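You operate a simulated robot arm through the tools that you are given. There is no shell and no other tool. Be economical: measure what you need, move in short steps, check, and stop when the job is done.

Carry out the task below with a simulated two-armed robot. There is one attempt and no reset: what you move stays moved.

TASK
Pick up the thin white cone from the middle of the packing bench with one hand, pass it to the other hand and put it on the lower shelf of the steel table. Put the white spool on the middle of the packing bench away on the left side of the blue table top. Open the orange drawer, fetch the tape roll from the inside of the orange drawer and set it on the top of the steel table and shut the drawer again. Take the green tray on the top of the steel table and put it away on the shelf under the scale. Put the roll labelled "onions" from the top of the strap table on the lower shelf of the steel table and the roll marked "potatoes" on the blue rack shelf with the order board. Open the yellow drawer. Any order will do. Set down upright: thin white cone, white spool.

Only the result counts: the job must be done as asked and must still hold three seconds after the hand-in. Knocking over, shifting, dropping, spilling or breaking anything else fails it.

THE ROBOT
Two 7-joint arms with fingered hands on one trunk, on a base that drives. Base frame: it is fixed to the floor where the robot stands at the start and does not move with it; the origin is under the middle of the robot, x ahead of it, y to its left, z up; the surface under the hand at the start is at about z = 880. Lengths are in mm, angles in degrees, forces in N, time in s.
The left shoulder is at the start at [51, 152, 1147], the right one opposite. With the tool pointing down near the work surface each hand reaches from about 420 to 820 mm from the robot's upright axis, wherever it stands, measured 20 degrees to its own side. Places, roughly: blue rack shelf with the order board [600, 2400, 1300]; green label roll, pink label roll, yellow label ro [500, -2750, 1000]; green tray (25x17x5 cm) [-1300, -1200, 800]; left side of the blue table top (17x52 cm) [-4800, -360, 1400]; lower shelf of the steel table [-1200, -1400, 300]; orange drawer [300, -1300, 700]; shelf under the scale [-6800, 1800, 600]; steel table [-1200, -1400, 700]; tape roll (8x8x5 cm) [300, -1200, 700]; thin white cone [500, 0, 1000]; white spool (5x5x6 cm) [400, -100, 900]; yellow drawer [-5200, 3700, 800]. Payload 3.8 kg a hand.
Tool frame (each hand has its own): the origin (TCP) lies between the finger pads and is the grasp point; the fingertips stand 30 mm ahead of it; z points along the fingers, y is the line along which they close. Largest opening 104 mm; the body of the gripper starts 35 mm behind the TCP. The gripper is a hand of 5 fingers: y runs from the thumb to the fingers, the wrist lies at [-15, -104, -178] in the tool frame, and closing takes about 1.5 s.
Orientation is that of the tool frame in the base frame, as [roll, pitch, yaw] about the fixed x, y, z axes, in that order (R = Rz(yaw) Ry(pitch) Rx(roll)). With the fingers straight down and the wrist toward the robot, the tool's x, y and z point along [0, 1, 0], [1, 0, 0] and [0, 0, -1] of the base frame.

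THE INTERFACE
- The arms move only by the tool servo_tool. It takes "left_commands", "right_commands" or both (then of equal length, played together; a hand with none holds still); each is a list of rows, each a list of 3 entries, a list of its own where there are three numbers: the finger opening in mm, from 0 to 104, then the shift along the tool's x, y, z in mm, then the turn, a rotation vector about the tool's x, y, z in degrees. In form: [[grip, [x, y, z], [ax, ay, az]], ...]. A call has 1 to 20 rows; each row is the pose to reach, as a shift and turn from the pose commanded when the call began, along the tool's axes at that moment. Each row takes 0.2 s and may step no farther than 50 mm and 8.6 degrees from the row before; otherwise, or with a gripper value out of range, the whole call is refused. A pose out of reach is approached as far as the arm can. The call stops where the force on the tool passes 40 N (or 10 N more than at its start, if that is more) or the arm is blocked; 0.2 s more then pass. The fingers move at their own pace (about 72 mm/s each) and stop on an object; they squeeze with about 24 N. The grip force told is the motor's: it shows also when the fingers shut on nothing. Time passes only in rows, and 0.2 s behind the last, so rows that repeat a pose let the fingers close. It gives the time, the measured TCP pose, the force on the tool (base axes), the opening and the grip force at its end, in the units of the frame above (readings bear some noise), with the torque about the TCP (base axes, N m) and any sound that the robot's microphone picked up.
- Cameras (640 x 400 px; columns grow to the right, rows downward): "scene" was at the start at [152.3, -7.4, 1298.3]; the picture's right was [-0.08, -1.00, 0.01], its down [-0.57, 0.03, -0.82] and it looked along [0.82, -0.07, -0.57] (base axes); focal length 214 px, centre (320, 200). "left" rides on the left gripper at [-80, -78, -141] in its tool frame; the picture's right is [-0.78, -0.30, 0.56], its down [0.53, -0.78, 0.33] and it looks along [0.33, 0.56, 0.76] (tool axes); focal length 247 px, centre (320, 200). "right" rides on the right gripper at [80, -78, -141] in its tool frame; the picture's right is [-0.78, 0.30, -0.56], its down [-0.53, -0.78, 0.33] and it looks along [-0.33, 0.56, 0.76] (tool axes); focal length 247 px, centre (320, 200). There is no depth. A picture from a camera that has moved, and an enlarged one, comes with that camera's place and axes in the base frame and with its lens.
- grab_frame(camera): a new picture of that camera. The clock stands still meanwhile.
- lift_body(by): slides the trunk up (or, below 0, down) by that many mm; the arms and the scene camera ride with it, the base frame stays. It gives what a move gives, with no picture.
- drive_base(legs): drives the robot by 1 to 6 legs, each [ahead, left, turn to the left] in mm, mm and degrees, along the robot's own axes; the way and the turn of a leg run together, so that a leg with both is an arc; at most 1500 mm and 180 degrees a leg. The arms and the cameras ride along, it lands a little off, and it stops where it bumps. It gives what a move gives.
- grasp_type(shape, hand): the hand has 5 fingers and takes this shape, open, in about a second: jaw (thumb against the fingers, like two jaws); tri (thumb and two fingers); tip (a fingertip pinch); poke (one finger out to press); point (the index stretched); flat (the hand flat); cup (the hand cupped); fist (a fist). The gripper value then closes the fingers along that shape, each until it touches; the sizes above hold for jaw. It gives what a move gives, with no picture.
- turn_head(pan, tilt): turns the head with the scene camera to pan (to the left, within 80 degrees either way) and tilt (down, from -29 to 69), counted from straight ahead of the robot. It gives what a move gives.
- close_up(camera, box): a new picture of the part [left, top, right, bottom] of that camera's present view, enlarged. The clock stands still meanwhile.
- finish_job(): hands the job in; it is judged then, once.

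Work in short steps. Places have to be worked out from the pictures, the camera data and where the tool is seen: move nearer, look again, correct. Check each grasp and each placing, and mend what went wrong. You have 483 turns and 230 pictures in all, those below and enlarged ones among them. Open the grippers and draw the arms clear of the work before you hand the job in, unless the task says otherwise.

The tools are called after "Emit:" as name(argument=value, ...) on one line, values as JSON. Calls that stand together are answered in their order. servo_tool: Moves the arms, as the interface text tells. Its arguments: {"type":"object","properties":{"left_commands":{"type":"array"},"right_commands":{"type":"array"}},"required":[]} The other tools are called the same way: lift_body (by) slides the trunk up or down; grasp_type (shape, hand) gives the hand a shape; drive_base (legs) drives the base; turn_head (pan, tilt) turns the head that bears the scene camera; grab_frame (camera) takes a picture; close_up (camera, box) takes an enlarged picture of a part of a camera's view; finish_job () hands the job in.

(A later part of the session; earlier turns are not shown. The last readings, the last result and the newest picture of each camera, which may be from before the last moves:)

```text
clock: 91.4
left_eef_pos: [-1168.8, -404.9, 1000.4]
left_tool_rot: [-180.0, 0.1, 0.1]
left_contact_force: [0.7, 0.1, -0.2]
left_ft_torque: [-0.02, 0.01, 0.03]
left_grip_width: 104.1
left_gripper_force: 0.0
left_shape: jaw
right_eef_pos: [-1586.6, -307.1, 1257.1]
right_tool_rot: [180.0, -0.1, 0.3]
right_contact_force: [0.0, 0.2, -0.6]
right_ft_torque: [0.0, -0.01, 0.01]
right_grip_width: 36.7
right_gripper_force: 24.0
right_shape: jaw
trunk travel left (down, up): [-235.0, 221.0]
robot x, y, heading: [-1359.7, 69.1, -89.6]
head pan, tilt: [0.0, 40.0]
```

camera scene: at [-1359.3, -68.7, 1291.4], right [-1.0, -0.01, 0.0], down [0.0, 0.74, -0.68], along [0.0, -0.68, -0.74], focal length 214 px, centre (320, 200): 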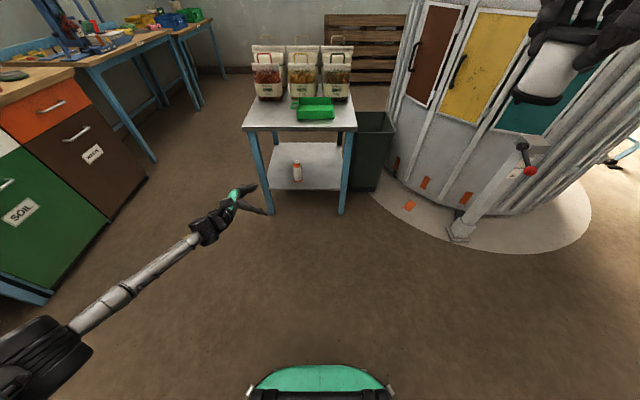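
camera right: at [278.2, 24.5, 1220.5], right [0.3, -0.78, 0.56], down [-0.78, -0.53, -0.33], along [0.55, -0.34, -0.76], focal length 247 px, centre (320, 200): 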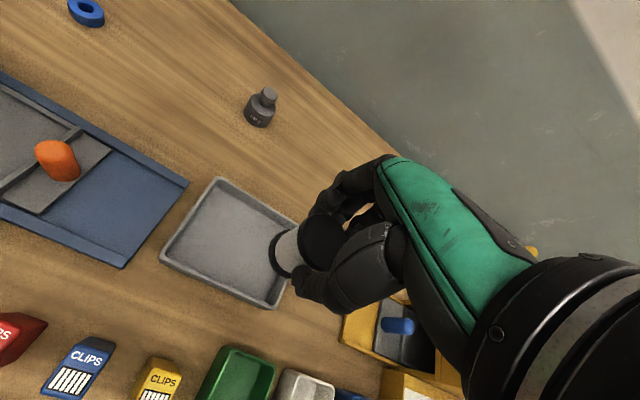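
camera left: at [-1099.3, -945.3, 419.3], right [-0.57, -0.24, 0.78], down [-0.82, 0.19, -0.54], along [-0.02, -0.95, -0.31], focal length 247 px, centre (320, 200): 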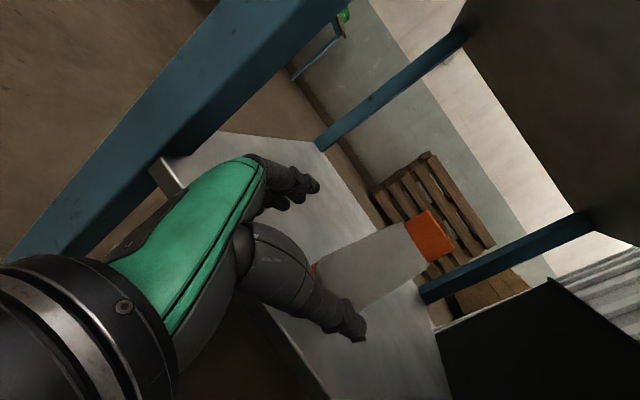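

Pose recovered. I drive back toward the table, offset right to align the left hand with the tray, then look.

Emit:
drive_base(legs=[[620, -95, 0]])

Emit:
turn_head(pan=0, tilt=50)

Emit:
grab_frame(camera="scene")

Emit:
grab_frame(camera="left")

```text
clock: 95.0
left_eef_pos: [-1258.3, -1032.7, 1000.3]
left_tool_rot: [180.0, 0.2, 0.2]
left_contact_force: [0.2, 0.2, -0.7]
left_ft_torque: [-0.01, 0.0, -0.05]
left_grip_width: 104.0
left_gripper_force: 0.0
left_shape: jaw
right_eef_pos: [-1677.1, -935.7, 1257.7]
right_tool_rot: [180.0, 0.0, 0.5]
right_contact_force: [0.8, -0.2, -1.4]
right_ft_torque: [0.05, 0.01, 0.01]
right_grip_width: 36.9
right_gripper_force: 24.0
right_shape: jaw
trunk travel left (down, up): [-235.0, 221.0]
robot x, y, heading: [-1448.8, -563.2, -89.4]
head pan, tilt: [0.0, 40.0]
```

```text
clock: 95.7
left_eef_pos: [-1259.1, -1032.5, 1000.5]
left_tool_rot: [-179.9, 0.2, 0.1]
left_contact_force: [-0.5, 0.7, 0.0]
left_ft_torque: [0.02, 0.0, -0.03]
left_grip_width: 103.7
left_gripper_force: 0.0
left_shape: jaw
right_eef_pos: [-1678.2, -936.4, 1257.7]
right_tool_rot: [180.0, -0.1, 0.4]
right_contact_force: [-0.3, 0.1, -0.1]
right_ft_torque: [-0.01, -0.04, 0.03]
right_grip_width: 36.8
right_gripper_force: 24.3
right_shape: jaw
trunk travel left (down, up): [-235.0, 221.0]
robot x, y, heading: [-1450.7, -556.1, -89.8]
head pan, tilt: [0.0, 50.0]
```

```text
174 pictures are left
camera scene: at [-1451.0, -688.1, 1277.9], right [-1.0, -0.01, 0.0], down [-0.01, 0.84, -0.54], along [0.0, -0.54, -0.84], focal length 214 px, centre (320, 200)
```

scene: 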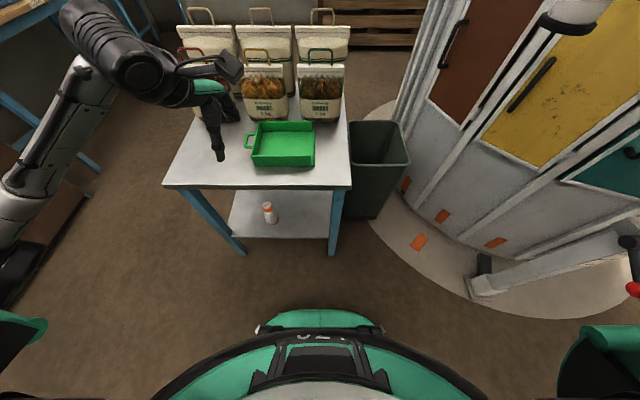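

```text
173 pictures are left
camera left: at [-1338.9, -956.2, 1141.0], right [-0.78, 0.29, -0.55], down [0.53, 0.78, -0.33], along [0.33, -0.55, -0.76], focal length 247 px, centre (320, 200)
```

left: 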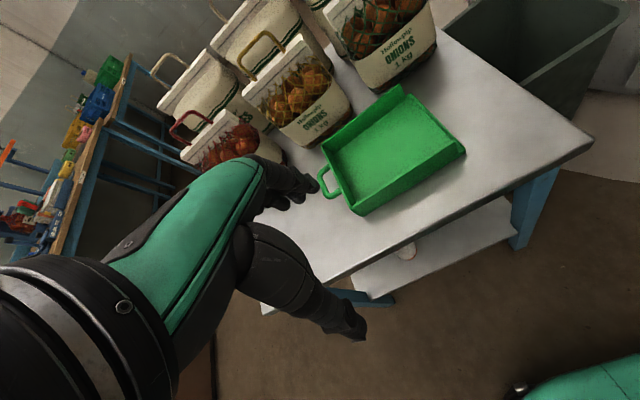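

Tray front wall centre is about (-1324, -1184), top z≈756. I drive 130 mm nearer, position the hand above the wall at x≈-1312.

Emit:
drive_base(legs=[[130, 0, 0]])

Emit:
servo_tool(left_commands=[[104, [-25, 12, 40], [0, 0, 0]], [104, [-53, 24, 80], [0, 0, 0]], [104, [-53, 24, 120], [0, 0, 0]], [104, [-53, 24, 160], [0, 0, 0]], [104, [-53, 24, 160], [0, 0, 0]]])

Emit:
grab_frame(camera="left")

Emit:
grab_frame(camera="scene")

```text
clock: 97.0
left_eef_pos: [-1258.1, -1160.5, 1000.0]
left_tool_rot: [179.9, 0.1, 0.3]
left_contact_force: [-0.6, -0.5, 0.2]
left_ft_torque: [0.05, -0.01, 0.0]
left_grip_width: 103.8
left_gripper_force: 0.1
left_shape: jaw
right_eef_pos: [-1676.1, -1064.4, 1257.9]
right_tool_rot: [179.9, -0.1, 0.5]
right_contact_force: [-0.4, -0.5, -0.2]
right_ft_torque: [0.01, 0.04, 0.03]
right_grip_width: 36.5
right_gripper_force: 24.8
right_shape: jaw
trunk travel left (down, up): [-235.0, 221.0]
robot x, y, heading: [-1449.2, -686.4, -89.6]
head pan, tilt: [0.0, 50.0]
```

```text
refused: row 2 steps farther than a row can; nothing moved
```

```text
172 pictures are left
camera left: at [-1338.0, -1084.3, 1141.5], right [-0.78, 0.29, -0.55], down [0.53, 0.78, -0.34], along [0.33, -0.56, -0.76], focal length 247 px, centre (320, 200)
```

left: 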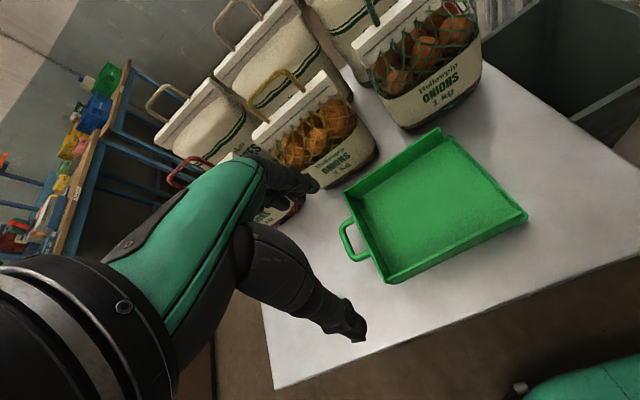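

```text
171 pictures are left
camera scene: at [-1450.1, -816.2, 1278.1], right [-1.0, -0.01, 0.0], down [-0.01, 0.84, -0.54], along [0.0, -0.54, -0.84], focal length 214 px, centre (320, 200)
```

scene: 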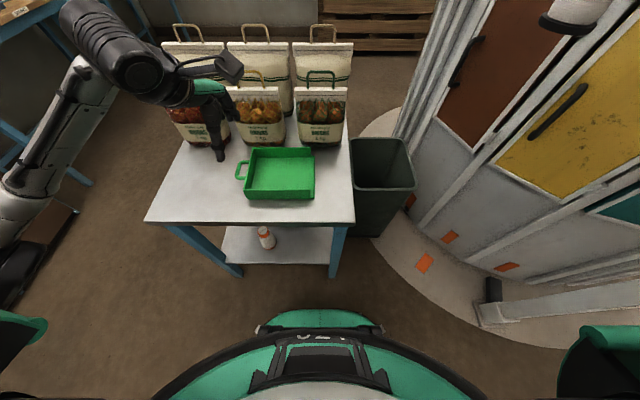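

The step was too large; I resend with smaller steps.

Emit:
servo_tool(left_commands=[[104, [-18, 7, 40], [0, 0, 0]], [104, [-36, 14, 80], [0, 0, 0]], [104, [-54, 21, 120], [0, 0, 0]], [104, [-54, 21, 165], [0, 0, 0]], [104, [-54, 21, 165], [0, 0, 0]]])

Emit:
grab_frame(camera="left")

Emit:
grab_frame(camera="scene")

```text
clock: 98.2
left_eef_pos: [-1311.9, -1182.8, 833.7]
left_tool_rot: [-180.0, 0.2, 0.2]
left_contact_force: [0.5, -0.1, -0.6]
left_ft_torque: [0.03, -0.01, 0.01]
left_grip_width: 103.9
left_gripper_force: 0.0
left_shape: jaw
right_eef_pos: [-1677.5, -1064.1, 1257.0]
right_tool_rot: [180.0, 0.0, 0.3]
right_contact_force: [-0.1, -0.5, -0.3]
right_ft_torque: [-0.01, -0.04, -0.01]
right_grip_width: 36.5
right_gripper_force: 23.7
right_shape: jaw
trunk travel left (down, up): [-235.0, 221.0]
robot x, y, heading: [-1445.7, -685.7, -89.6]
head pan, tilt: [0.0, 50.0]
```

```text
170 pictures are left
camera left: at [-1392.4, -1106.1, 975.2], right [-0.78, 0.29, -0.55], down [0.53, 0.78, -0.34], along [0.33, -0.56, -0.76], focal length 247 px, centre (320, 200)
```

left: 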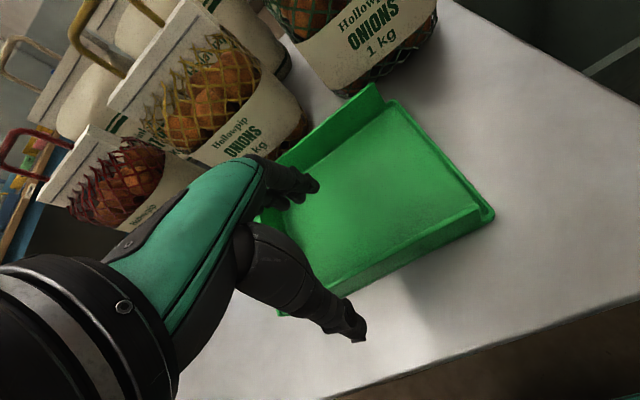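

```text
169 pictures are left
camera scene: at [-1450.2, -817.1, 1277.9], right [-1.0, -0.01, 0.0], down [-0.01, 0.84, -0.54], along [0.0, -0.54, -0.84], focal length 214 px, centre (320, 200)
```

scene: 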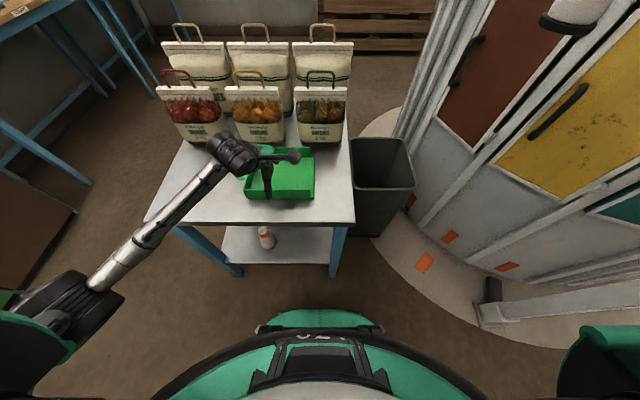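

I shift 8 mm back to centre on the wall and descend to z≈752.

Emit:
servo_tool(left_commands=[[104, [0, -9, 30], [0, 0, 0]], [104, [0, -9, 55], [0, 0, 0]], [104, [0, -9, 82], [0, 0, 0]], [104, [0, -9, 82], [0, 0, 0]]])

Emit:
grab_frame(camera="left")

```text
clock: 99.0
left_eef_pos: [-1315.1, -1179.5, 770.4]
left_tool_rot: [177.5, 0.8, 0.2]
left_contact_force: [1.4, 5.6, 19.3]
left_ft_torque: [-1.04, -0.18, 0.09]
left_grip_width: 101.9
left_gripper_force: 0.0
left_shape: jaw
right_eef_pos: [-1677.7, -1062.8, 1258.3]
right_tool_rot: [179.8, -0.1, 0.3]
right_contact_force: [0.5, -0.8, -1.2]
right_ft_torque: [-0.01, -0.02, -0.01]
right_grip_width: 36.7
right_gripper_force: 24.3
right_shape: jaw
trunk travel left (down, up): [-235.0, 221.0]
robot x, y, heading: [-1450.2, -686.1, -89.6]
head pan, tilt: [0.0, 50.0]
stopped in row 4 (left hand): the force on the tool passed its limit at 50 N (the readings are from after the stop); the commanded pose is now the measured one
```

```text
168 pictures are left
camera left: at [-1393.0, -1097.6, 909.6], right [-0.78, 0.27, -0.56], down [0.53, 0.76, -0.37], along [0.33, -0.59, -0.74], focal length 247 px, centre (320, 200)
```

left: 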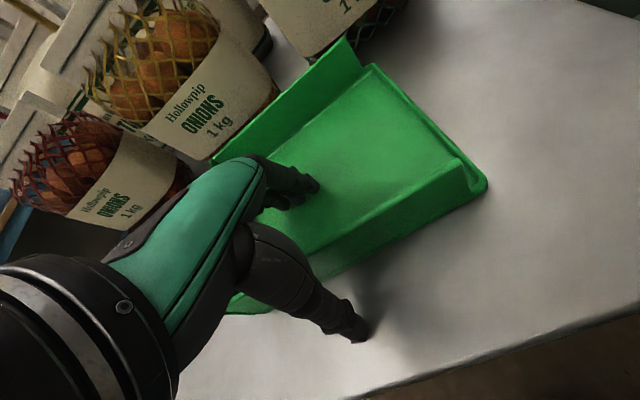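

The fingertips touched the tray floor. I raise 8 mm, shift 10 mm toward me, and close on the wall.

Emit:
servo_tool(left_commands=[[104, [0, 0, -8], [2.5, 0, 0]], [104, [0, -10, -8], [2.5, 0, 0]], [80, [0, -10, -8], [2.5, 0, 0]], [60, [0, -10, -8], [2.5, 0, 0]], [40, [0, -10, -8], [2.5, 0, 0]], [20, [0, -10, -8], [2.5, 0, 0]], [0, [0, -10, -8], [2.5, 0, 0]], [0, [0, -10, -8], [2.5, 0, 0]], [0, [0, -10, -8], [2.5, 0, 0]]])

Emit:
grab_frame(camera="left")

```text
clock: 101.0
left_eef_pos: [-1313.6, -1168.4, 772.6]
left_tool_rot: [-179.0, 0.6, 0.2]
left_contact_force: [-1.0, 3.1, 7.7]
left_ft_torque: [-0.01, -0.09, -0.11]
left_grip_width: 13.5
left_gripper_force: 23.9
left_shape: jaw
right_eef_pos: [-1677.7, -1064.4, 1258.5]
right_tool_rot: [179.8, -0.1, 0.3]
right_contact_force: [-0.5, -0.4, -0.4]
right_ft_torque: [0.01, -0.03, 0.0]
right_grip_width: 36.7
right_gripper_force: 24.6
right_shape: jaw
trunk travel left (down, up): [-235.0, 221.0]
robot x, y, heading: [-1448.7, -687.8, -89.6]
head pan, tilt: [0.0, 50.0]
```

```text
167 pictures are left
camera left: at [-1392.7, -1094.2, 915.8], right [-0.78, 0.3, -0.54], down [0.53, 0.78, -0.32], along [0.33, -0.54, -0.77], focal length 247 px, centre (320, 200)
```

left: 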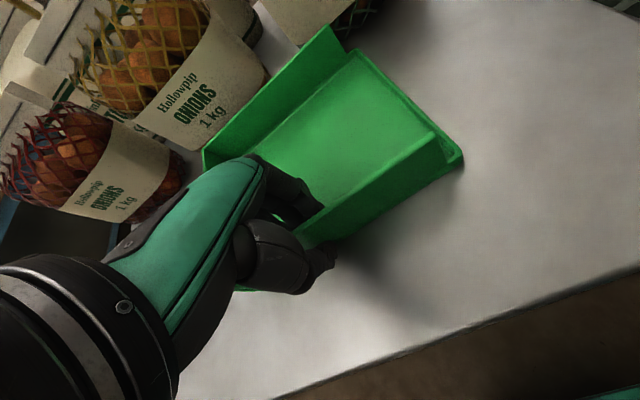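

The wall is gripped. I lift slowly 60 mm and check.

Emit:
servo_tool(left_commands=[[0, [0, 0, -10], [0, 0, 0]], [0, [0, 0, -20], [0, 0, 0]], [0, [0, 0, -40], [0, 0, 0]], [0, [0, 0, -60], [0, 0, 0]], [0, [0, 0, -60], [0, 0, 0]]])

Emit:
grab_frame(camera="left")

Emit:
grab_frame(camera="scene")

```text
clock: 102.2
left_eef_pos: [-1313.2, -1171.1, 832.8]
left_tool_rot: [-179.2, 0.5, 0.3]
left_contact_force: [0.0, -0.1, -0.6]
left_ft_torque: [-0.06, -0.01, 0.01]
left_grip_width: 12.0
left_gripper_force: 23.6
left_shape: jaw
right_eef_pos: [-1676.0, -1064.8, 1257.0]
right_tool_rot: [180.0, -0.1, 0.3]
right_contact_force: [0.1, 0.6, -0.7]
right_ft_torque: [-0.04, -0.01, 0.02]
right_grip_width: 36.7
right_gripper_force: 24.2
right_shape: jaw
trunk travel left (down, up): [-235.0, 221.0]
robot x, y, heading: [-1448.8, -686.7, -89.3]
head pan, tilt: [0.0, 50.0]
```

```text
166 pictures are left
camera left: at [-1391.5, -1097.1, 976.3], right [-0.78, 0.3, -0.54], down [0.53, 0.78, -0.33], along [0.33, -0.54, -0.77], focal length 247 px, centre (320, 200)
```

left: 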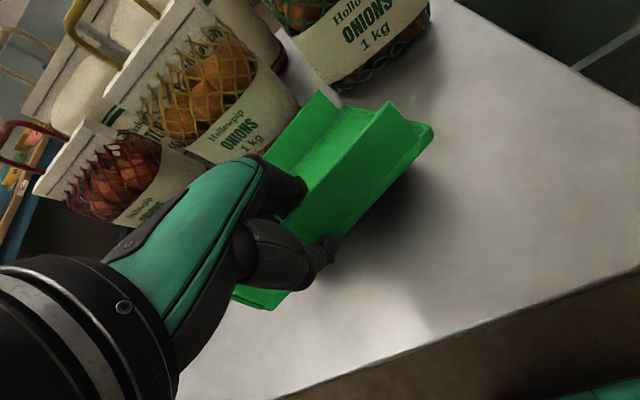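

```text
165 pictures are left
camera scene: at [-1449.9, -817.1, 1277.9], right [-1.0, -0.01, 0.0], down [-0.01, 0.84, -0.54], along [0.0, -0.54, -0.84], focal length 214 px, centre (320, 200)
```

scene: 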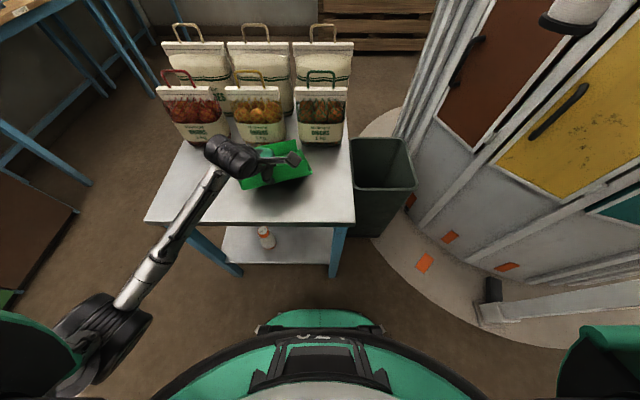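

The tray is held, drooping a bit. I raise it, back off, and turn toward the west (-x) to view the rest of the room.

Emit:
servo_tool(left_commands=[[0, [0, 0, -40], [0, 0, 0]], [0, [0, 0, -80], [0, 0, 0]], [0, [0, 0, -120], [0, 0, 0]], [0, [0, 0, -160], [0, 0, 0]]])

Emit:
drive_base(legs=[[-500, 0, 0], [-150, 0, -90]])

Emit:
turn_head(pan=0, tilt=15)

Emit:
grab_frame(camera="scene")

```text
clock: 103.2
left_eef_pos: [-1311.7, -1175.8, 993.7]
left_tool_rot: [-179.1, 0.6, 0.2]
left_contact_force: [-0.5, 0.6, -1.4]
left_ft_torque: [0.11, 0.04, -0.03]
left_grip_width: 11.9
left_gripper_force: 24.0
left_shape: jaw
right_eef_pos: [-1676.8, -1066.7, 1257.0]
right_tool_rot: [-180.0, -0.1, 0.4]
right_contact_force: [-0.3, -0.5, -1.0]
right_ft_torque: [-0.01, 0.02, 0.0]
right_grip_width: 36.5
right_gripper_force: 23.9
right_shape: jaw
trunk travel left (down, up): [-235.0, 221.0]
robot x, y, heading: [-1453.2, -686.9, -89.6]
head pan, tilt: [0.0, 50.0]
```

```text
clock: 110.0
left_eef_pos: [-1846.9, -228.0, 992.2]
left_tool_rot: [-179.2, 0.6, -89.2]
left_contact_force: [-0.5, 0.4, -0.7]
left_ft_torque: [0.03, -0.07, 0.02]
left_grip_width: 11.8
left_gripper_force: 24.0
left_shape: jaw
right_eef_pos: [-1741.2, 137.7, 1257.1]
right_tool_rot: [180.0, -0.1, -89.2]
right_contact_force: [-1.1, -0.4, 0.0]
right_ft_torque: [-0.01, 0.02, -0.01]
right_grip_width: 36.5
right_gripper_force: 23.5
right_shape: jaw
trunk travel left (down, up): [-235.0, 221.0]
robot x, y, heading: [-1361.3, -86.8, -179.4]
head pan, tilt: [0.0, 50.0]
```

```text
clock: 111.0
left_eef_pos: [-1846.8, -228.4, 993.2]
left_tool_rot: [-179.1, 0.6, -89.3]
left_contact_force: [0.2, 0.0, -1.5]
left_ft_torque: [0.04, -0.14, 0.01]
left_grip_width: 11.8
left_gripper_force: 23.6
left_shape: jaw
right_eef_pos: [-1741.0, 137.4, 1257.3]
right_tool_rot: [180.0, 0.0, -89.0]
right_contact_force: [0.8, -0.6, 0.0]
right_ft_torque: [0.01, 0.01, 0.03]
right_grip_width: 36.6
right_gripper_force: 24.1
right_shape: jaw
trunk travel left (down, up): [-235.0, 221.0]
robot x, y, heading: [-1360.6, -88.2, -179.2]
head pan, tilt: [0.0, 15.0]
```

```text
164 pictures are left
camera scene: at [-1515.9, -89.6, 1329.0], right [-0.02, 1.0, 0.0], down [0.38, 0.01, -0.92], along [-0.92, -0.01, -0.38], focal length 214 px, centre (320, 200)
```

scene: 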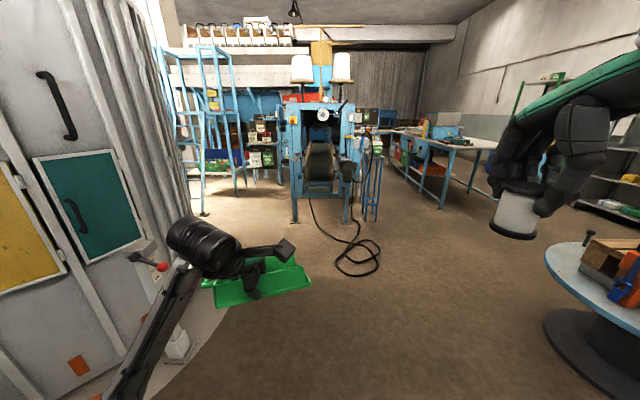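

The blue machine ahead is the target for the spool. I zoom in on its top.

Emit:
close_up(camera="scene", box=[250, 40, 410, 230])

Emit:
close_up(camera="scene", box=[360, 80, 520, 230])

```text
2.11 times, centred on (330, 135) of scene
camera zoom: at [-1515.9, -89.6, 1329.0], right [-0.02, 1.0, 0.0], down [0.38, 0.01, -0.92], along [-0.92, -0.01, -0.38], focal length 452 px, centre (299, 337)
```

zoom: 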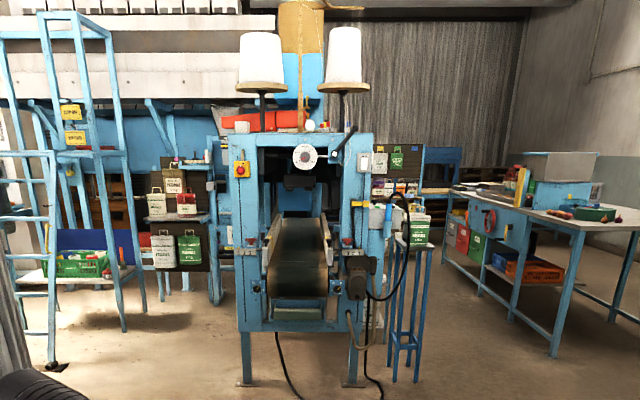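

```text
2.67 times, centred on (440, 155) of scene
camera zoom: at [-1515.9, -89.6, 1329.0], right [-0.02, 1.0, 0.0], down [0.38, 0.01, -0.92], along [-0.92, -0.01, -0.38], focal length 572 px, centre (0, 320)
```

zoom: 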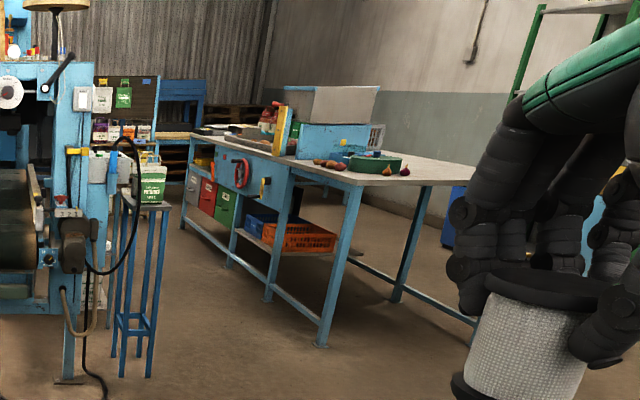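

The machine spans y≈-450..200, its left strip around (-4800,-360). I drive forward some and look again at the corridor left of it.

Emit:
drive_base(legs=[[900, 100, 0]])

Emit:
turn_head(pan=15, tilt=20)

Emit:
grab_frame(camera="scene")

```text
clock: 115.8
left_eef_pos: [-2749.0, -339.4, 993.8]
left_tool_rot: [-179.1, 0.6, -89.5]
left_contact_force: [-0.1, -0.2, -1.9]
left_ft_torque: [0.02, -0.1, -0.04]
left_grip_width: 11.7
left_gripper_force: 24.1
left_shape: jaw
right_eef_pos: [-2641.5, 26.0, 1258.3]
right_tool_rot: [-180.0, -0.2, -89.2]
right_contact_force: [-0.5, 0.3, -0.3]
right_ft_torque: [0.0, -0.01, 0.01]
right_grip_width: 36.5
right_gripper_force: 24.2
right_shape: jaw
trunk travel left (down, up): [-235.0, 221.0]
robot x, y, heading: [-2257.2, -202.1, -179.5]
head pan, tilt: [0.0, 15.0]
```

```text
clock: 116.5
left_eef_pos: [-2748.6, -340.3, 993.4]
left_tool_rot: [-179.1, 0.6, -89.4]
left_contact_force: [0.8, 0.4, -1.4]
left_ft_torque: [0.04, -0.14, -0.01]
left_grip_width: 12.1
left_gripper_force: 24.4
left_shape: jaw
right_eef_pos: [-2640.4, 24.8, 1257.2]
right_tool_rot: [179.9, -0.2, -89.2]
right_contact_force: [-0.2, -0.5, 1.0]
right_ft_torque: [0.0, -0.02, 0.02]
right_grip_width: 36.5
right_gripper_force: 24.4
right_shape: jaw
trunk travel left (down, up): [-235.0, 221.0]
robot x, y, heading: [-2261.2, -201.5, -179.4]
head pan, tilt: [15.0, 20.0]
```

```text
161 pictures are left
camera scene: at [-2412.1, -226.0, 1321.4], right [-0.27, 0.96, -0.03], down [0.45, 0.09, -0.89], along [-0.85, -0.25, -0.46], focal length 214 px, centre (320, 200)
```

scene: 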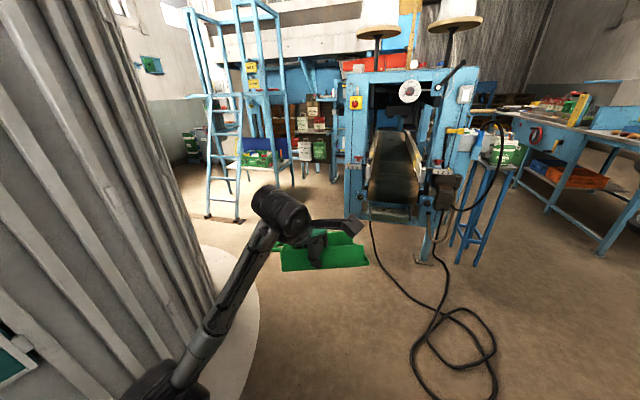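

The corridor is clear at y≈-600. I drive there and raise the trunk for a look at the machine's top.

Emit:
drive_base(legs=[[700, 330, 0], [600, 130, 0]])

Emit:
lift_body(by=215)

Emit:
turn_head(pan=-25, tilt=15)

Emit:
grab_frame(camera="scene")

```text
clock: 123.1
left_eef_pos: [-3941.7, -794.1, 994.3]
left_tool_rot: [-179.2, 0.6, -89.6]
left_contact_force: [-0.3, 0.3, -0.8]
left_ft_torque: [0.05, -0.12, 0.02]
left_grip_width: 11.9
left_gripper_force: 24.0
left_shape: jaw
right_eef_pos: [-3829.0, -429.9, 1262.6]
right_tool_rot: [179.4, 0.2, -89.1]
right_contact_force: [16.0, 0.2, 2.6]
right_ft_torque: [0.02, 0.04, -0.27]
right_grip_width: 34.6
right_gripper_force: 23.5
right_shape: jaw
trunk travel left (down, up): [-235.0, 221.0]
robot x, y, heading: [-3455.9, -653.0, -179.2]
head pan, tilt: [15.0, 20.0]
heard: click
stopped in leg 2: the force on the tool passed its limit at 60 N (the readings are from after the stop); the commanded pose is now the measured one
```

```text
clock: 125.4
left_eef_pos: [-3945.7, -794.0, 1207.8]
left_tool_rot: [-178.9, 0.7, -89.5]
left_contact_force: [0.1, 0.3, -0.7]
left_ft_torque: [0.02, -0.12, 0.0]
left_grip_width: 11.8
left_gripper_force: 24.0
left_shape: jaw
right_eef_pos: [-3835.2, -429.9, 1475.5]
right_tool_rot: [179.6, 0.0, -88.9]
right_contact_force: [0.5, 0.6, -0.6]
right_ft_torque: [0.01, -0.04, 0.02]
right_grip_width: 36.3
right_gripper_force: 24.0
right_shape: jaw
trunk travel left (down, up): [-450.0, 6.0]
robot x, y, heading: [-3454.6, -657.1, -179.2]
head pan, tilt: [15.0, 20.0]
```

```text
clock: 126.5
left_eef_pos: [-3946.3, -794.7, 1208.2]
left_tool_rot: [-179.1, 0.5, -89.6]
left_contact_force: [0.1, 0.8, -0.6]
left_ft_torque: [0.01, -0.1, 0.04]
left_grip_width: 11.7
left_gripper_force: 23.7
left_shape: jaw
right_eef_pos: [-3835.9, -428.8, 1475.6]
right_tool_rot: [179.8, 0.0, -89.0]
right_contact_force: [-0.5, -0.8, -0.2]
right_ft_torque: [0.02, -0.02, -0.02]
right_grip_width: 36.2
right_gripper_force: 24.2
right_shape: jaw
trunk travel left (down, up): [-450.0, 6.0]
robot x, y, heading: [-3459.7, -653.3, -179.4]
head pan, tilt: [-25.0, 15.0]
```

```text
160 pictures are left
camera scene: at [-3545.8, -616.7, 1563.6], right [0.41, 0.91, 0.0], down [0.24, -0.11, -0.97], along [-0.88, 0.4, -0.26], focal length 214 px, centre (320, 200)
```

scene: 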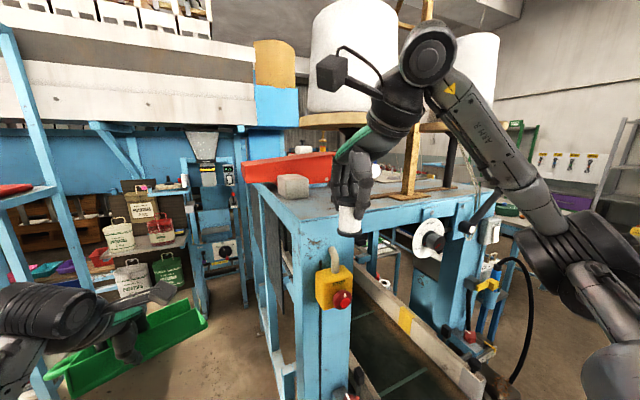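

The right hand touched the machine front (a click was heard). I zoom to inspect the button and the top surface.

Emit:
close_up(camera="scene", box=[220, 120, 480, 320])

```text
2.00 times, centred on (350, 220) of scene
camera zoom: at [-3545.8, -616.7, 1563.6], right [0.41, 0.91, 0.0], down [0.24, -0.11, -0.97], along [-0.88, 0.4, -0.26], focal length 429 px, centre (260, 160)
```

zoom: 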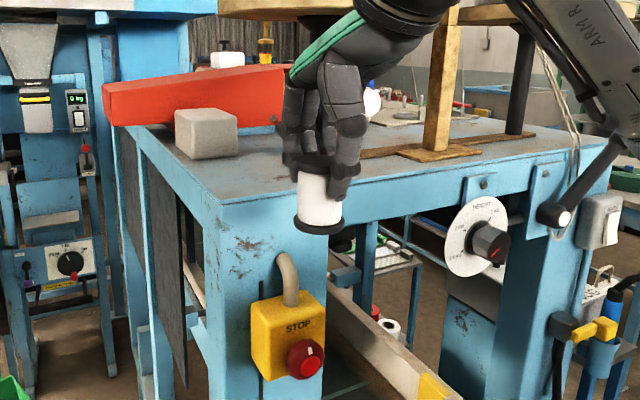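

The spool bottom is near the top's level; I raise the right hand 70 mm and look with its camera.

Emit:
servo_tool(right_commands=[[15, [0, 0, -35], [0, 0, 0]], [15, [0, 0, -70], [0, 0, 0]], [15, [0, 0, -70], [0, 0, 0]]])

Emit:
grab_frame(camera="right")

Emit:
turn_head(pan=-10, tilt=15)

Emit:
grab_frame(camera="scene")

```text
clock: 127.3
left_eef_pos: [-3944.9, -793.3, 1208.9]
left_tool_rot: [-179.0, 0.6, -89.6]
left_contact_force: [0.4, -1.1, -1.9]
left_ft_torque: [0.04, -0.08, -0.01]
left_grip_width: 11.5
left_gripper_force: 24.0
left_shape: jaw
right_eef_pos: [-3833.0, -427.6, 1545.6]
right_tool_rot: [179.6, 0.0, -89.0]
right_contact_force: [0.9, 0.6, -0.5]
right_ft_torque: [-0.02, 0.03, 0.0]
right_grip_width: 36.2
right_gripper_force: 23.9
right_shape: jaw
trunk travel left (down, up): [-450.0, 6.0]
robot x, y, heading: [-3458.6, -658.0, -179.2]
head pan, tilt: [-25.0, 15.0]
```

```text
158 pictures are left
camera right: at [-3755.3, -505.6, 1685.3], right [-0.31, 0.77, 0.56], down [0.77, 0.55, -0.34], along [-0.57, 0.32, -0.76], focal length 247 px, centre (320, 200)
```

right: 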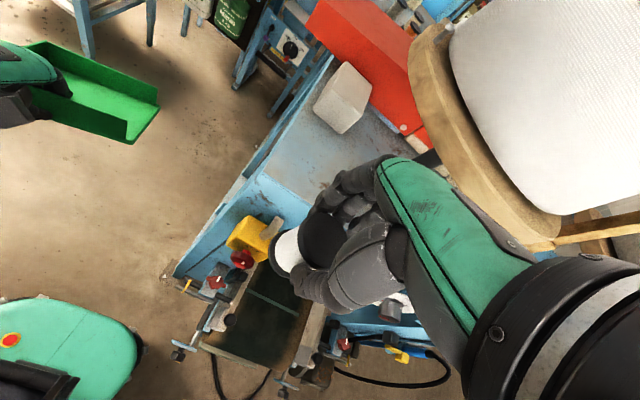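

```text
clock: 128.1
left_eef_pos: [-3946.1, -794.1, 1207.6]
left_tool_rot: [-179.0, 0.5, -89.6]
left_contact_force: [0.1, 0.3, -2.0]
left_ft_torque: [0.02, -0.12, 0.01]
left_grip_width: 12.0
left_gripper_force: 23.8
left_shape: jaw
right_eef_pos: [-3833.4, -428.4, 1545.4]
right_tool_rot: [179.7, 0.0, -88.9]
right_contact_force: [-0.4, -0.6, -0.5]
right_ft_torque: [0.0, 0.0, 0.0]
right_grip_width: 36.3
right_gripper_force: 24.0
right_shape: jaw
trunk travel left (down, up): [-450.0, 6.0]
robot x, y, heading: [-3456.1, -656.6, -179.1]
head pan, tilt: [-10.0, 15.0]
```

```text
157 pictures are left
camera scene: at [-3553.0, -639.6, 1563.6], right [0.16, 0.99, 0.0], down [0.26, -0.04, -0.97], along [-0.95, 0.16, -0.26], focal length 214 px, centre (320, 200)
```

scene: 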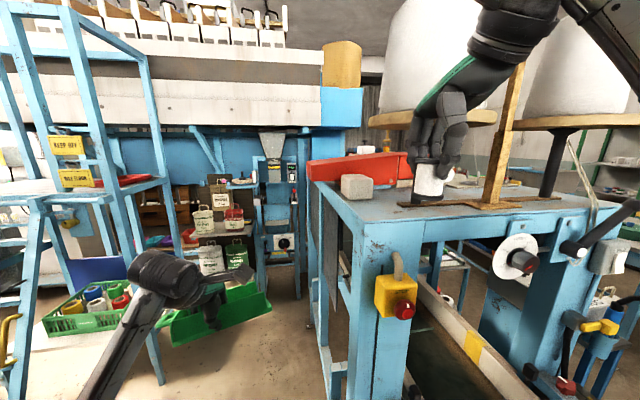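

I look closer at what lies behind the red box in the right camera view.

Emit:
close_up(camera="right", box=[230, 0, 480, 160])

Emit:
close_up(camera="scene", box=[290, 120, 480, 240])

```text
2.50 times, centred on (355, 80) of right
camera zoom: at [-3755.4, -505.7, 1685.0], right [-0.31, 0.77, 0.56], down [0.77, 0.55, -0.34], along [-0.57, 0.32, -0.76], focal length 617 px, centre (232, 500)
```

zoom: 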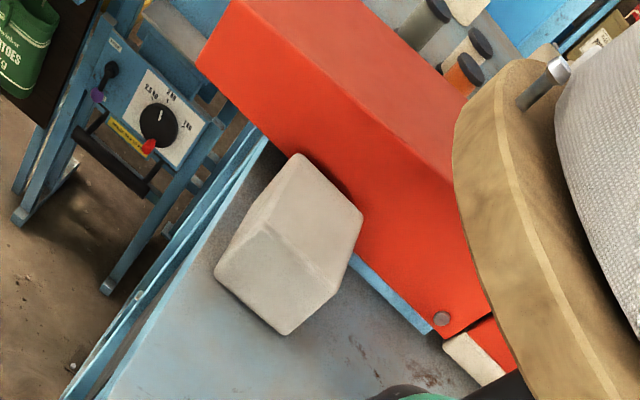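

```text
3.33 times, centred on (385, 180) of scene
camera zoom: at [-3553.0, -639.6, 1563.6], right [0.16, 0.99, 0.0], down [0.26, -0.04, -0.97], along [-0.95, 0.16, -0.26], focal length 715 px, centre (103, 267)
```

zoom: 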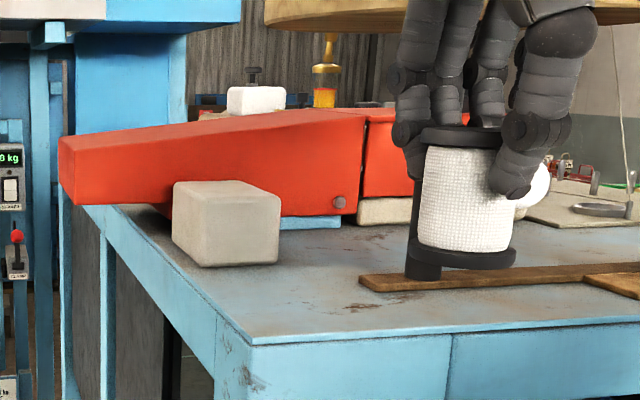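

Behind the red arm I see stored spools at about (-4800,-316): that is the target strip, reachable from the left side. With the tray in the left hand it's tight, so I take the tray away first: back out and go around north.

Emit:
drive_base(legs=[[-500, -120, 0], [-250, -450, 0], [0, -1000, 0]])

Emit:
turn_head(pan=0, tilt=15)

Emit:
grab_frame(camera="scene")

```text
clock: 138.5
left_eef_pos: [-3218.8, 790.9, 1208.3]
left_tool_rot: [-179.1, 0.7, -89.7]
left_contact_force: [-0.1, -0.1, -1.1]
left_ft_torque: [0.04, -0.11, 0.0]
left_grip_width: 12.0
left_gripper_force: 24.1
left_shape: jaw
right_eef_pos: [-3107.4, 1155.2, 1546.2]
right_tool_rot: [179.7, 0.0, -89.3]
right_contact_force: [0.5, 0.1, -0.5]
right_ft_torque: [-0.01, 0.03, 0.01]
right_grip_width: 36.2
right_gripper_force: 24.7
right_shape: jaw
trunk travel left (down, up): [-450.0, 6.0]
robot x, y, heading: [-2734.0, 930.1, -179.4]
head pan, tilt: [-10.0, 15.0]
```

```text
clock: 139.2
left_eef_pos: [-3219.4, 793.0, 1209.0]
left_tool_rot: [-179.0, 0.6, -89.8]
left_contact_force: [0.8, -0.4, -0.2]
left_ft_torque: [0.03, -0.09, 0.01]
left_grip_width: 12.0
left_gripper_force: 24.1
left_shape: jaw
right_eef_pos: [-3108.0, 1157.1, 1546.1]
right_tool_rot: [179.7, 0.0, -89.2]
right_contact_force: [0.4, -0.3, -0.3]
right_ft_torque: [-0.03, -0.02, 0.01]
right_grip_width: 36.2
right_gripper_force: 24.4
right_shape: jaw
trunk travel left (down, up): [-450.0, 6.0]
robot x, y, heading: [-2734.1, 929.8, -179.3]
head pan, tilt: [0.0, 15.0]
```

```text
154 pictures are left
camera scene: at [-2828.4, 929.2, 1563.6], right [-0.01, 1.0, 0.0], down [0.26, 0.0, -0.97], along [-0.97, -0.01, -0.26], focal length 214 px, centre (320, 200)
```

scene: 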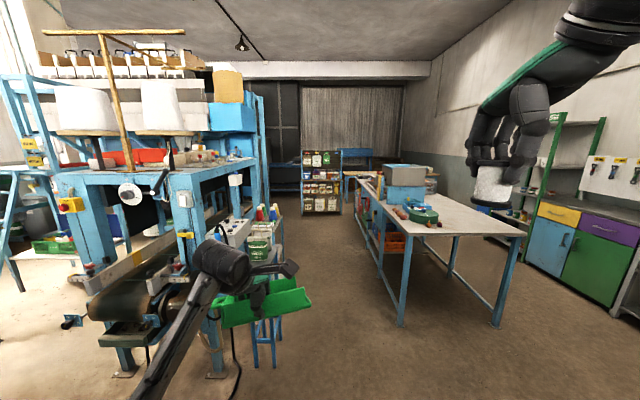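

I zoom in toward the far end to find the scale and the shelf under it.

Emit:
close_up(camera="scene", box=[280, 130, 460, 260])

Emit:
close_up(camera="scene", box=[490, 110, 640, 320])

```text
3.08 times, centred on (370, 195) of scene
camera zoom: at [-2828.4, 929.2, 1563.6], right [-0.01, 1.0, 0.0], down [0.26, 0.0, -0.97], along [-0.97, -0.01, -0.26], focal length 660 px, centre (166, 215)
```

zoom: 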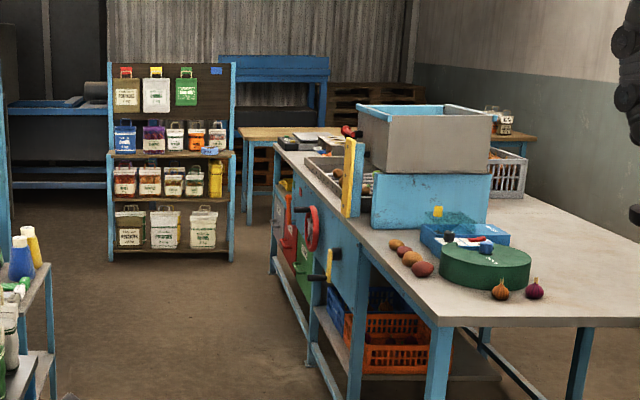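

```text
1.90 times, centred on (565, 215) of scene
camera zoom: at [-2828.4, 929.2, 1563.6], right [-0.01, 1.0, 0.0], down [0.26, 0.0, -0.97], along [-0.97, -0.01, -0.26], focal length 408 px, centre (-147, 171)
```

zoom: 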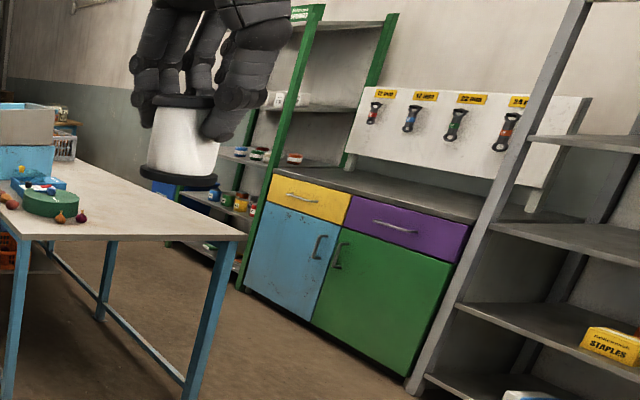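

I drive down the aisle between machine and bench to x≈-5400 and look.

Emit:
drive_base(legs=[[1000, -150, 0], [1500, 0, 0]])

Emit:
turn_head(pan=-30, tilt=20)

Emit:
grab_frame(camera="scene")

```text
clock: 151.4
left_eef_pos: [-5718.7, 911.8, 1208.7]
left_tool_rot: [-179.0, 0.6, -89.5]
left_contact_force: [0.6, 0.0, -0.3]
left_ft_torque: [-0.01, -0.09, -0.02]
left_grip_width: 12.0
left_gripper_force: 23.8
left_shape: jaw
right_eef_pos: [-5606.2, 1277.0, 1546.3]
right_tool_rot: [179.6, 0.0, -89.0]
right_contact_force: [0.7, 0.4, -0.8]
right_ft_torque: [0.01, -0.01, -0.04]
right_grip_width: 36.2
right_gripper_force: 23.8
right_shape: jaw
trunk travel left (down, up): [-450.0, 6.0]
robot x, y, heading: [-5231.1, 1055.5, -179.3]
head pan, tilt: [0.0, 15.0]
```

```text
clock: 152.4
left_eef_pos: [-5719.8, 910.7, 1208.6]
left_tool_rot: [-179.0, 0.6, -89.6]
left_contact_force: [-0.1, -0.6, -0.9]
left_ft_torque: [0.0, -0.12, -0.01]
left_grip_width: 11.8
left_gripper_force: 24.3
left_shape: jaw
right_eef_pos: [-5607.7, 1276.7, 1545.3]
right_tool_rot: [179.7, 0.0, -89.0]
right_contact_force: [-0.4, 0.8, 0.2]
right_ft_torque: [-0.02, 0.01, 0.02]
right_grip_width: 36.5
right_gripper_force: 24.1
right_shape: jaw
trunk travel left (down, up): [-450.0, 6.0]
robot x, y, heading: [-5231.2, 1051.5, -179.5]
head pan, tilt: [-30.0, 20.0]
```

```text
151 pictures are left
camera scene: at [-5316.2, 1096.4, 1555.5], right [0.49, 0.87, 0.0], down [0.3, -0.17, -0.94], along [-0.82, 0.46, -0.34], focal length 214 px, centre (320, 200)
```

scene: 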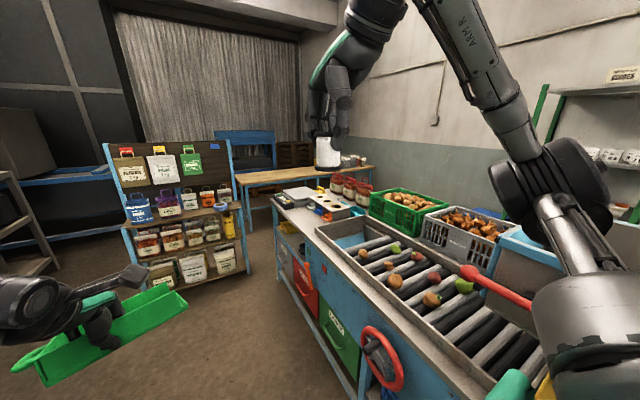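

I zoom in on the end of the bench.

Emit:
close_up(camera="scene", box=[240, 160, 400, 320])

Emit:
drive_base(legs=[[1000, 150, 0]])

Emit:
turn_head(pan=-65, tilt=30)

Emit:
grab_frame(camera="scene")

```text
2.50 times, centred on (320, 240) of scene
camera zoom: at [-5316.2, 1096.4, 1555.5], right [0.49, 0.87, 0.0], down [0.3, -0.17, -0.94], along [-0.82, 0.46, -0.34], focal length 536 px, centre (320, 100)
```

zoom: 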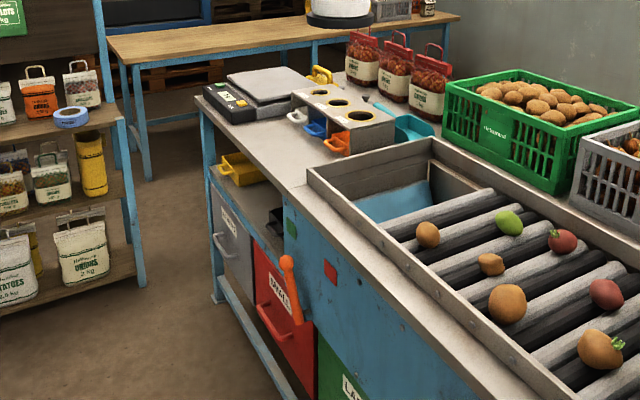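

```text
clock: 157.7
left_eef_pos: [-6725.9, 752.0, 1207.6]
left_tool_rot: [-179.1, 0.5, -89.8]
left_contact_force: [0.2, 0.3, -1.4]
left_ft_torque: [0.05, -0.08, -0.04]
left_grip_width: 11.6
left_gripper_force: 24.0
left_shape: jaw
right_eef_pos: [-6613.1, 1116.2, 1545.8]
right_tool_rot: [179.6, -0.1, -89.3]
right_contact_force: [-0.5, -0.2, -0.2]
right_ft_torque: [-0.03, 0.04, 0.01]
right_grip_width: 36.3
right_gripper_force: 23.6
right_shape: jaw
trunk travel left (down, up): [-450.0, 6.0]
robot x, y, heading: [-6238.2, 889.0, -179.2]
head pan, tilt: [-30.0, 20.0]
```

```text
clock: 158.7
left_eef_pos: [-6728.0, 752.1, 1207.3]
left_tool_rot: [-179.0, 0.6, -89.7]
left_contact_force: [-0.6, -0.2, -1.1]
left_ft_torque: [0.02, -0.11, -0.02]
left_grip_width: 11.8
left_gripper_force: 23.9
left_shape: jaw
right_eef_pos: [-6614.1, 1117.3, 1545.6]
right_tool_rot: [179.7, -0.1, -89.2]
right_contact_force: [0.1, -1.3, -0.3]
right_ft_torque: [-0.01, 0.0, 0.01]
right_grip_width: 36.4
right_gripper_force: 23.8
right_shape: jaw
trunk travel left (down, up): [-450.0, 6.0]
robot x, y, heading: [-6237.9, 894.0, -179.4]
head pan, tilt: [-65.0, 30.0]
```

```text
149 pictures are left
camera scene: at [-6281.2, 971.6, 1539.5], right [0.9, 0.43, 0.0], down [0.22, -0.45, -0.87], along [-0.37, 0.78, -0.5], focal length 214 px, centre (320, 200)
```

scene: 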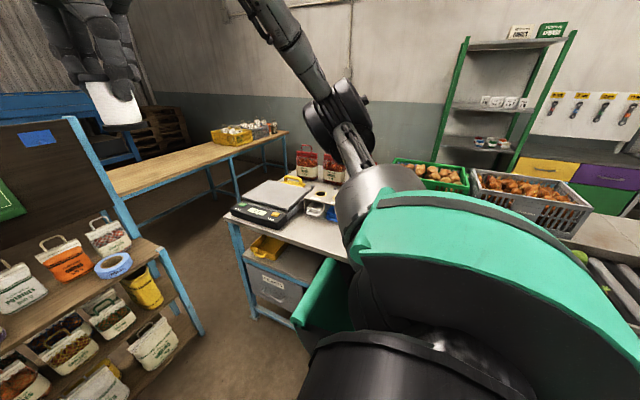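

The scale stands at the bench's end with a shelf below it. I turn right to face +y and look at the shelf front.

Emit:
drive_base(legs=[[0, 0, -90], [-150, 250, 0]])

Emit:
turn_head(pan=25, tilt=35)

Emit:
grab_frame(camera="scene")

Emit:
grab_frame(camera="left")

```text
clock: 164.5
left_eef_pos: [-6625.0, 1225.9, 1207.7]
left_tool_rot: [-179.1, 0.5, -179.2]
left_contact_force: [0.5, 0.0, -1.8]
left_ft_torque: [-0.11, -0.01, 0.01]
left_grip_width: 11.7
left_gripper_force: 24.7
left_shape: jaw
right_eef_pos: [-6259.3, 1117.4, 1544.4]
right_tool_rot: [179.6, 0.0, -178.8]
right_contact_force: [-0.6, -0.4, -0.3]
right_ft_torque: [0.01, 0.04, 0.01]
right_grip_width: 36.1
right_gripper_force: 23.9
right_shape: jaw
trunk travel left (down, up): [-450.0, 6.0]
robot x, y, heading: [-6485.7, 739.1, 91.1]
head pan, tilt: [-65.0, 30.0]
```

```text
clock: 166.2
left_eef_pos: [-6628.8, 1226.2, 1207.6]
left_tool_rot: [-179.0, 0.7, -179.3]
left_contact_force: [0.3, 0.5, -0.6]
left_ft_torque: [-0.13, 0.0, 0.01]
left_grip_width: 11.9
left_gripper_force: 23.9
left_shape: jaw
right_eef_pos: [-6263.4, 1114.8, 1545.5]
right_tool_rot: [179.8, 0.1, -178.8]
right_contact_force: [-0.3, -0.6, -0.2]
right_ft_torque: [-0.02, 0.01, 0.0]
right_grip_width: 36.1
right_gripper_force: 24.4
right_shape: jaw
trunk travel left (down, up): [-450.0, 6.0]
robot x, y, heading: [-6486.9, 738.5, 91.0]
head pan, tilt: [25.0, 35.0]
```

```text
148 pictures are left
camera scene: at [-6527.1, 817.5, 1531.6], right [0.9, 0.44, 0.0], down [0.25, -0.52, -0.82], along [-0.36, 0.74, -0.57], focal length 214 px, centre (320, 200)
```

scene: 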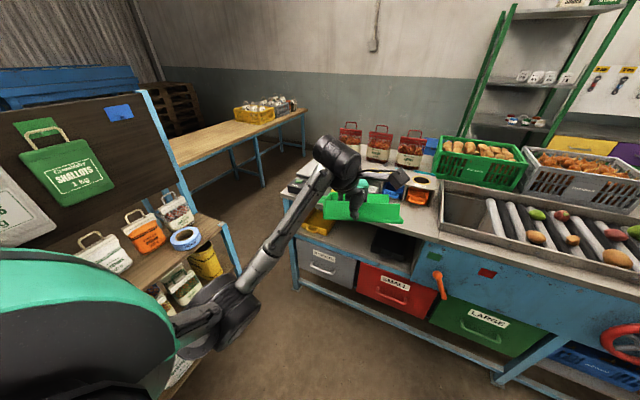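

```text
147 pictures are left
camera left: at [-6548.7, 1149.8, 1351.5], right [0.79, -0.3, -0.54], down [-0.52, -0.79, -0.33], along [-0.33, 0.54, -0.77], focal length 247 px, centre (320, 200)
```

left: 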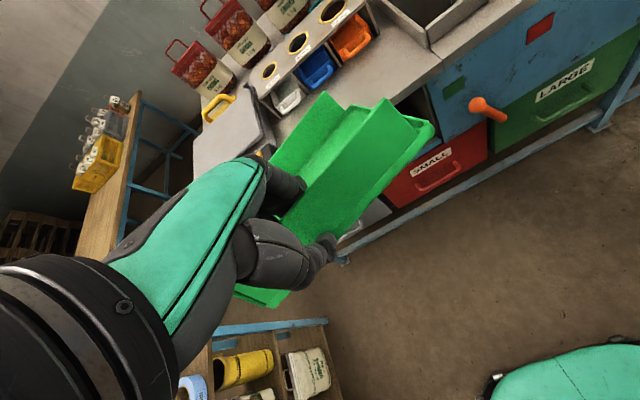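

The bench front is at y≈1600, the shelf at z≈640 with a yellow tray and a black item on it. I lower the trunk for a look into the cavity, moving the left arm away is not needed.

Emit:
lift_body(by=-300)

Emit:
turn_head(pan=20, tilt=15)

Emit:
grab_frame(camera="scene")

```text
clock: 169.2
left_eef_pos: [-6627.6, 1225.0, 907.4]
left_tool_rot: [-179.1, 0.5, -179.4]
left_contact_force: [-0.4, -0.1, -1.4]
left_ft_torque: [-0.15, 0.0, 0.03]
left_grip_width: 12.0
left_gripper_force: 24.3
left_shape: jaw
right_eef_pos: [-6261.8, 1114.9, 1245.8]
right_tool_rot: [179.7, 0.0, -178.8]
right_contact_force: [-0.3, -1.2, -0.5]
right_ft_torque: [-0.02, 0.0, 0.05]
right_grip_width: 36.0
right_gripper_force: 23.2
right_shape: jaw
trunk travel left (down, up): [-150.0, 306.0]
robot x, y, heading: [-6484.0, 738.8, 90.8]
head pan, tilt: [25.0, 35.0]
```

```text
clock: 170.0
left_eef_pos: [-6627.7, 1226.3, 907.8]
left_tool_rot: [-179.0, 0.7, -179.3]
left_contact_force: [-0.2, -1.1, -0.1]
left_ft_torque: [-0.1, -0.03, 0.01]
left_grip_width: 11.9
left_gripper_force: 24.3
left_shape: jaw
right_eef_pos: [-6261.2, 1115.9, 1244.3]
right_tool_rot: [179.6, 0.0, -178.8]
right_contact_force: [-0.5, -0.3, -1.2]
right_ft_torque: [0.0, 0.0, 0.05]
right_grip_width: 36.1
right_gripper_force: 24.3
right_shape: jaw
trunk travel left (down, up): [-150.0, 306.0]
robot x, y, heading: [-6483.7, 742.1, 90.9]
head pan, tilt: [20.0, 15.0]
```

```text
146 pictures are left
camera scene: at [-6523.7, 937.1, 1221.4], right [0.93, 0.35, -0.08], down [0.1, -0.47, -0.88], along [-0.34, 0.81, -0.47], focal length 214 px, centre (320, 200)
```

scene: 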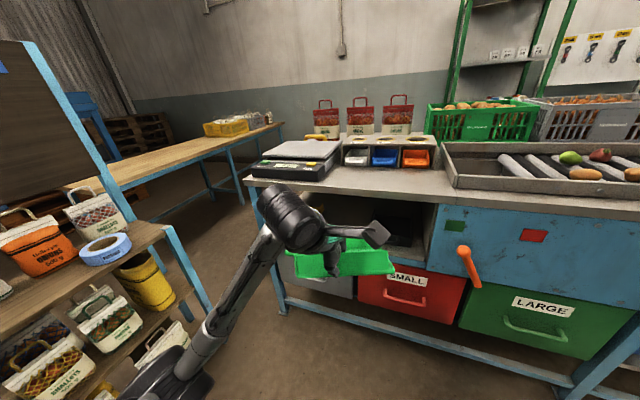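

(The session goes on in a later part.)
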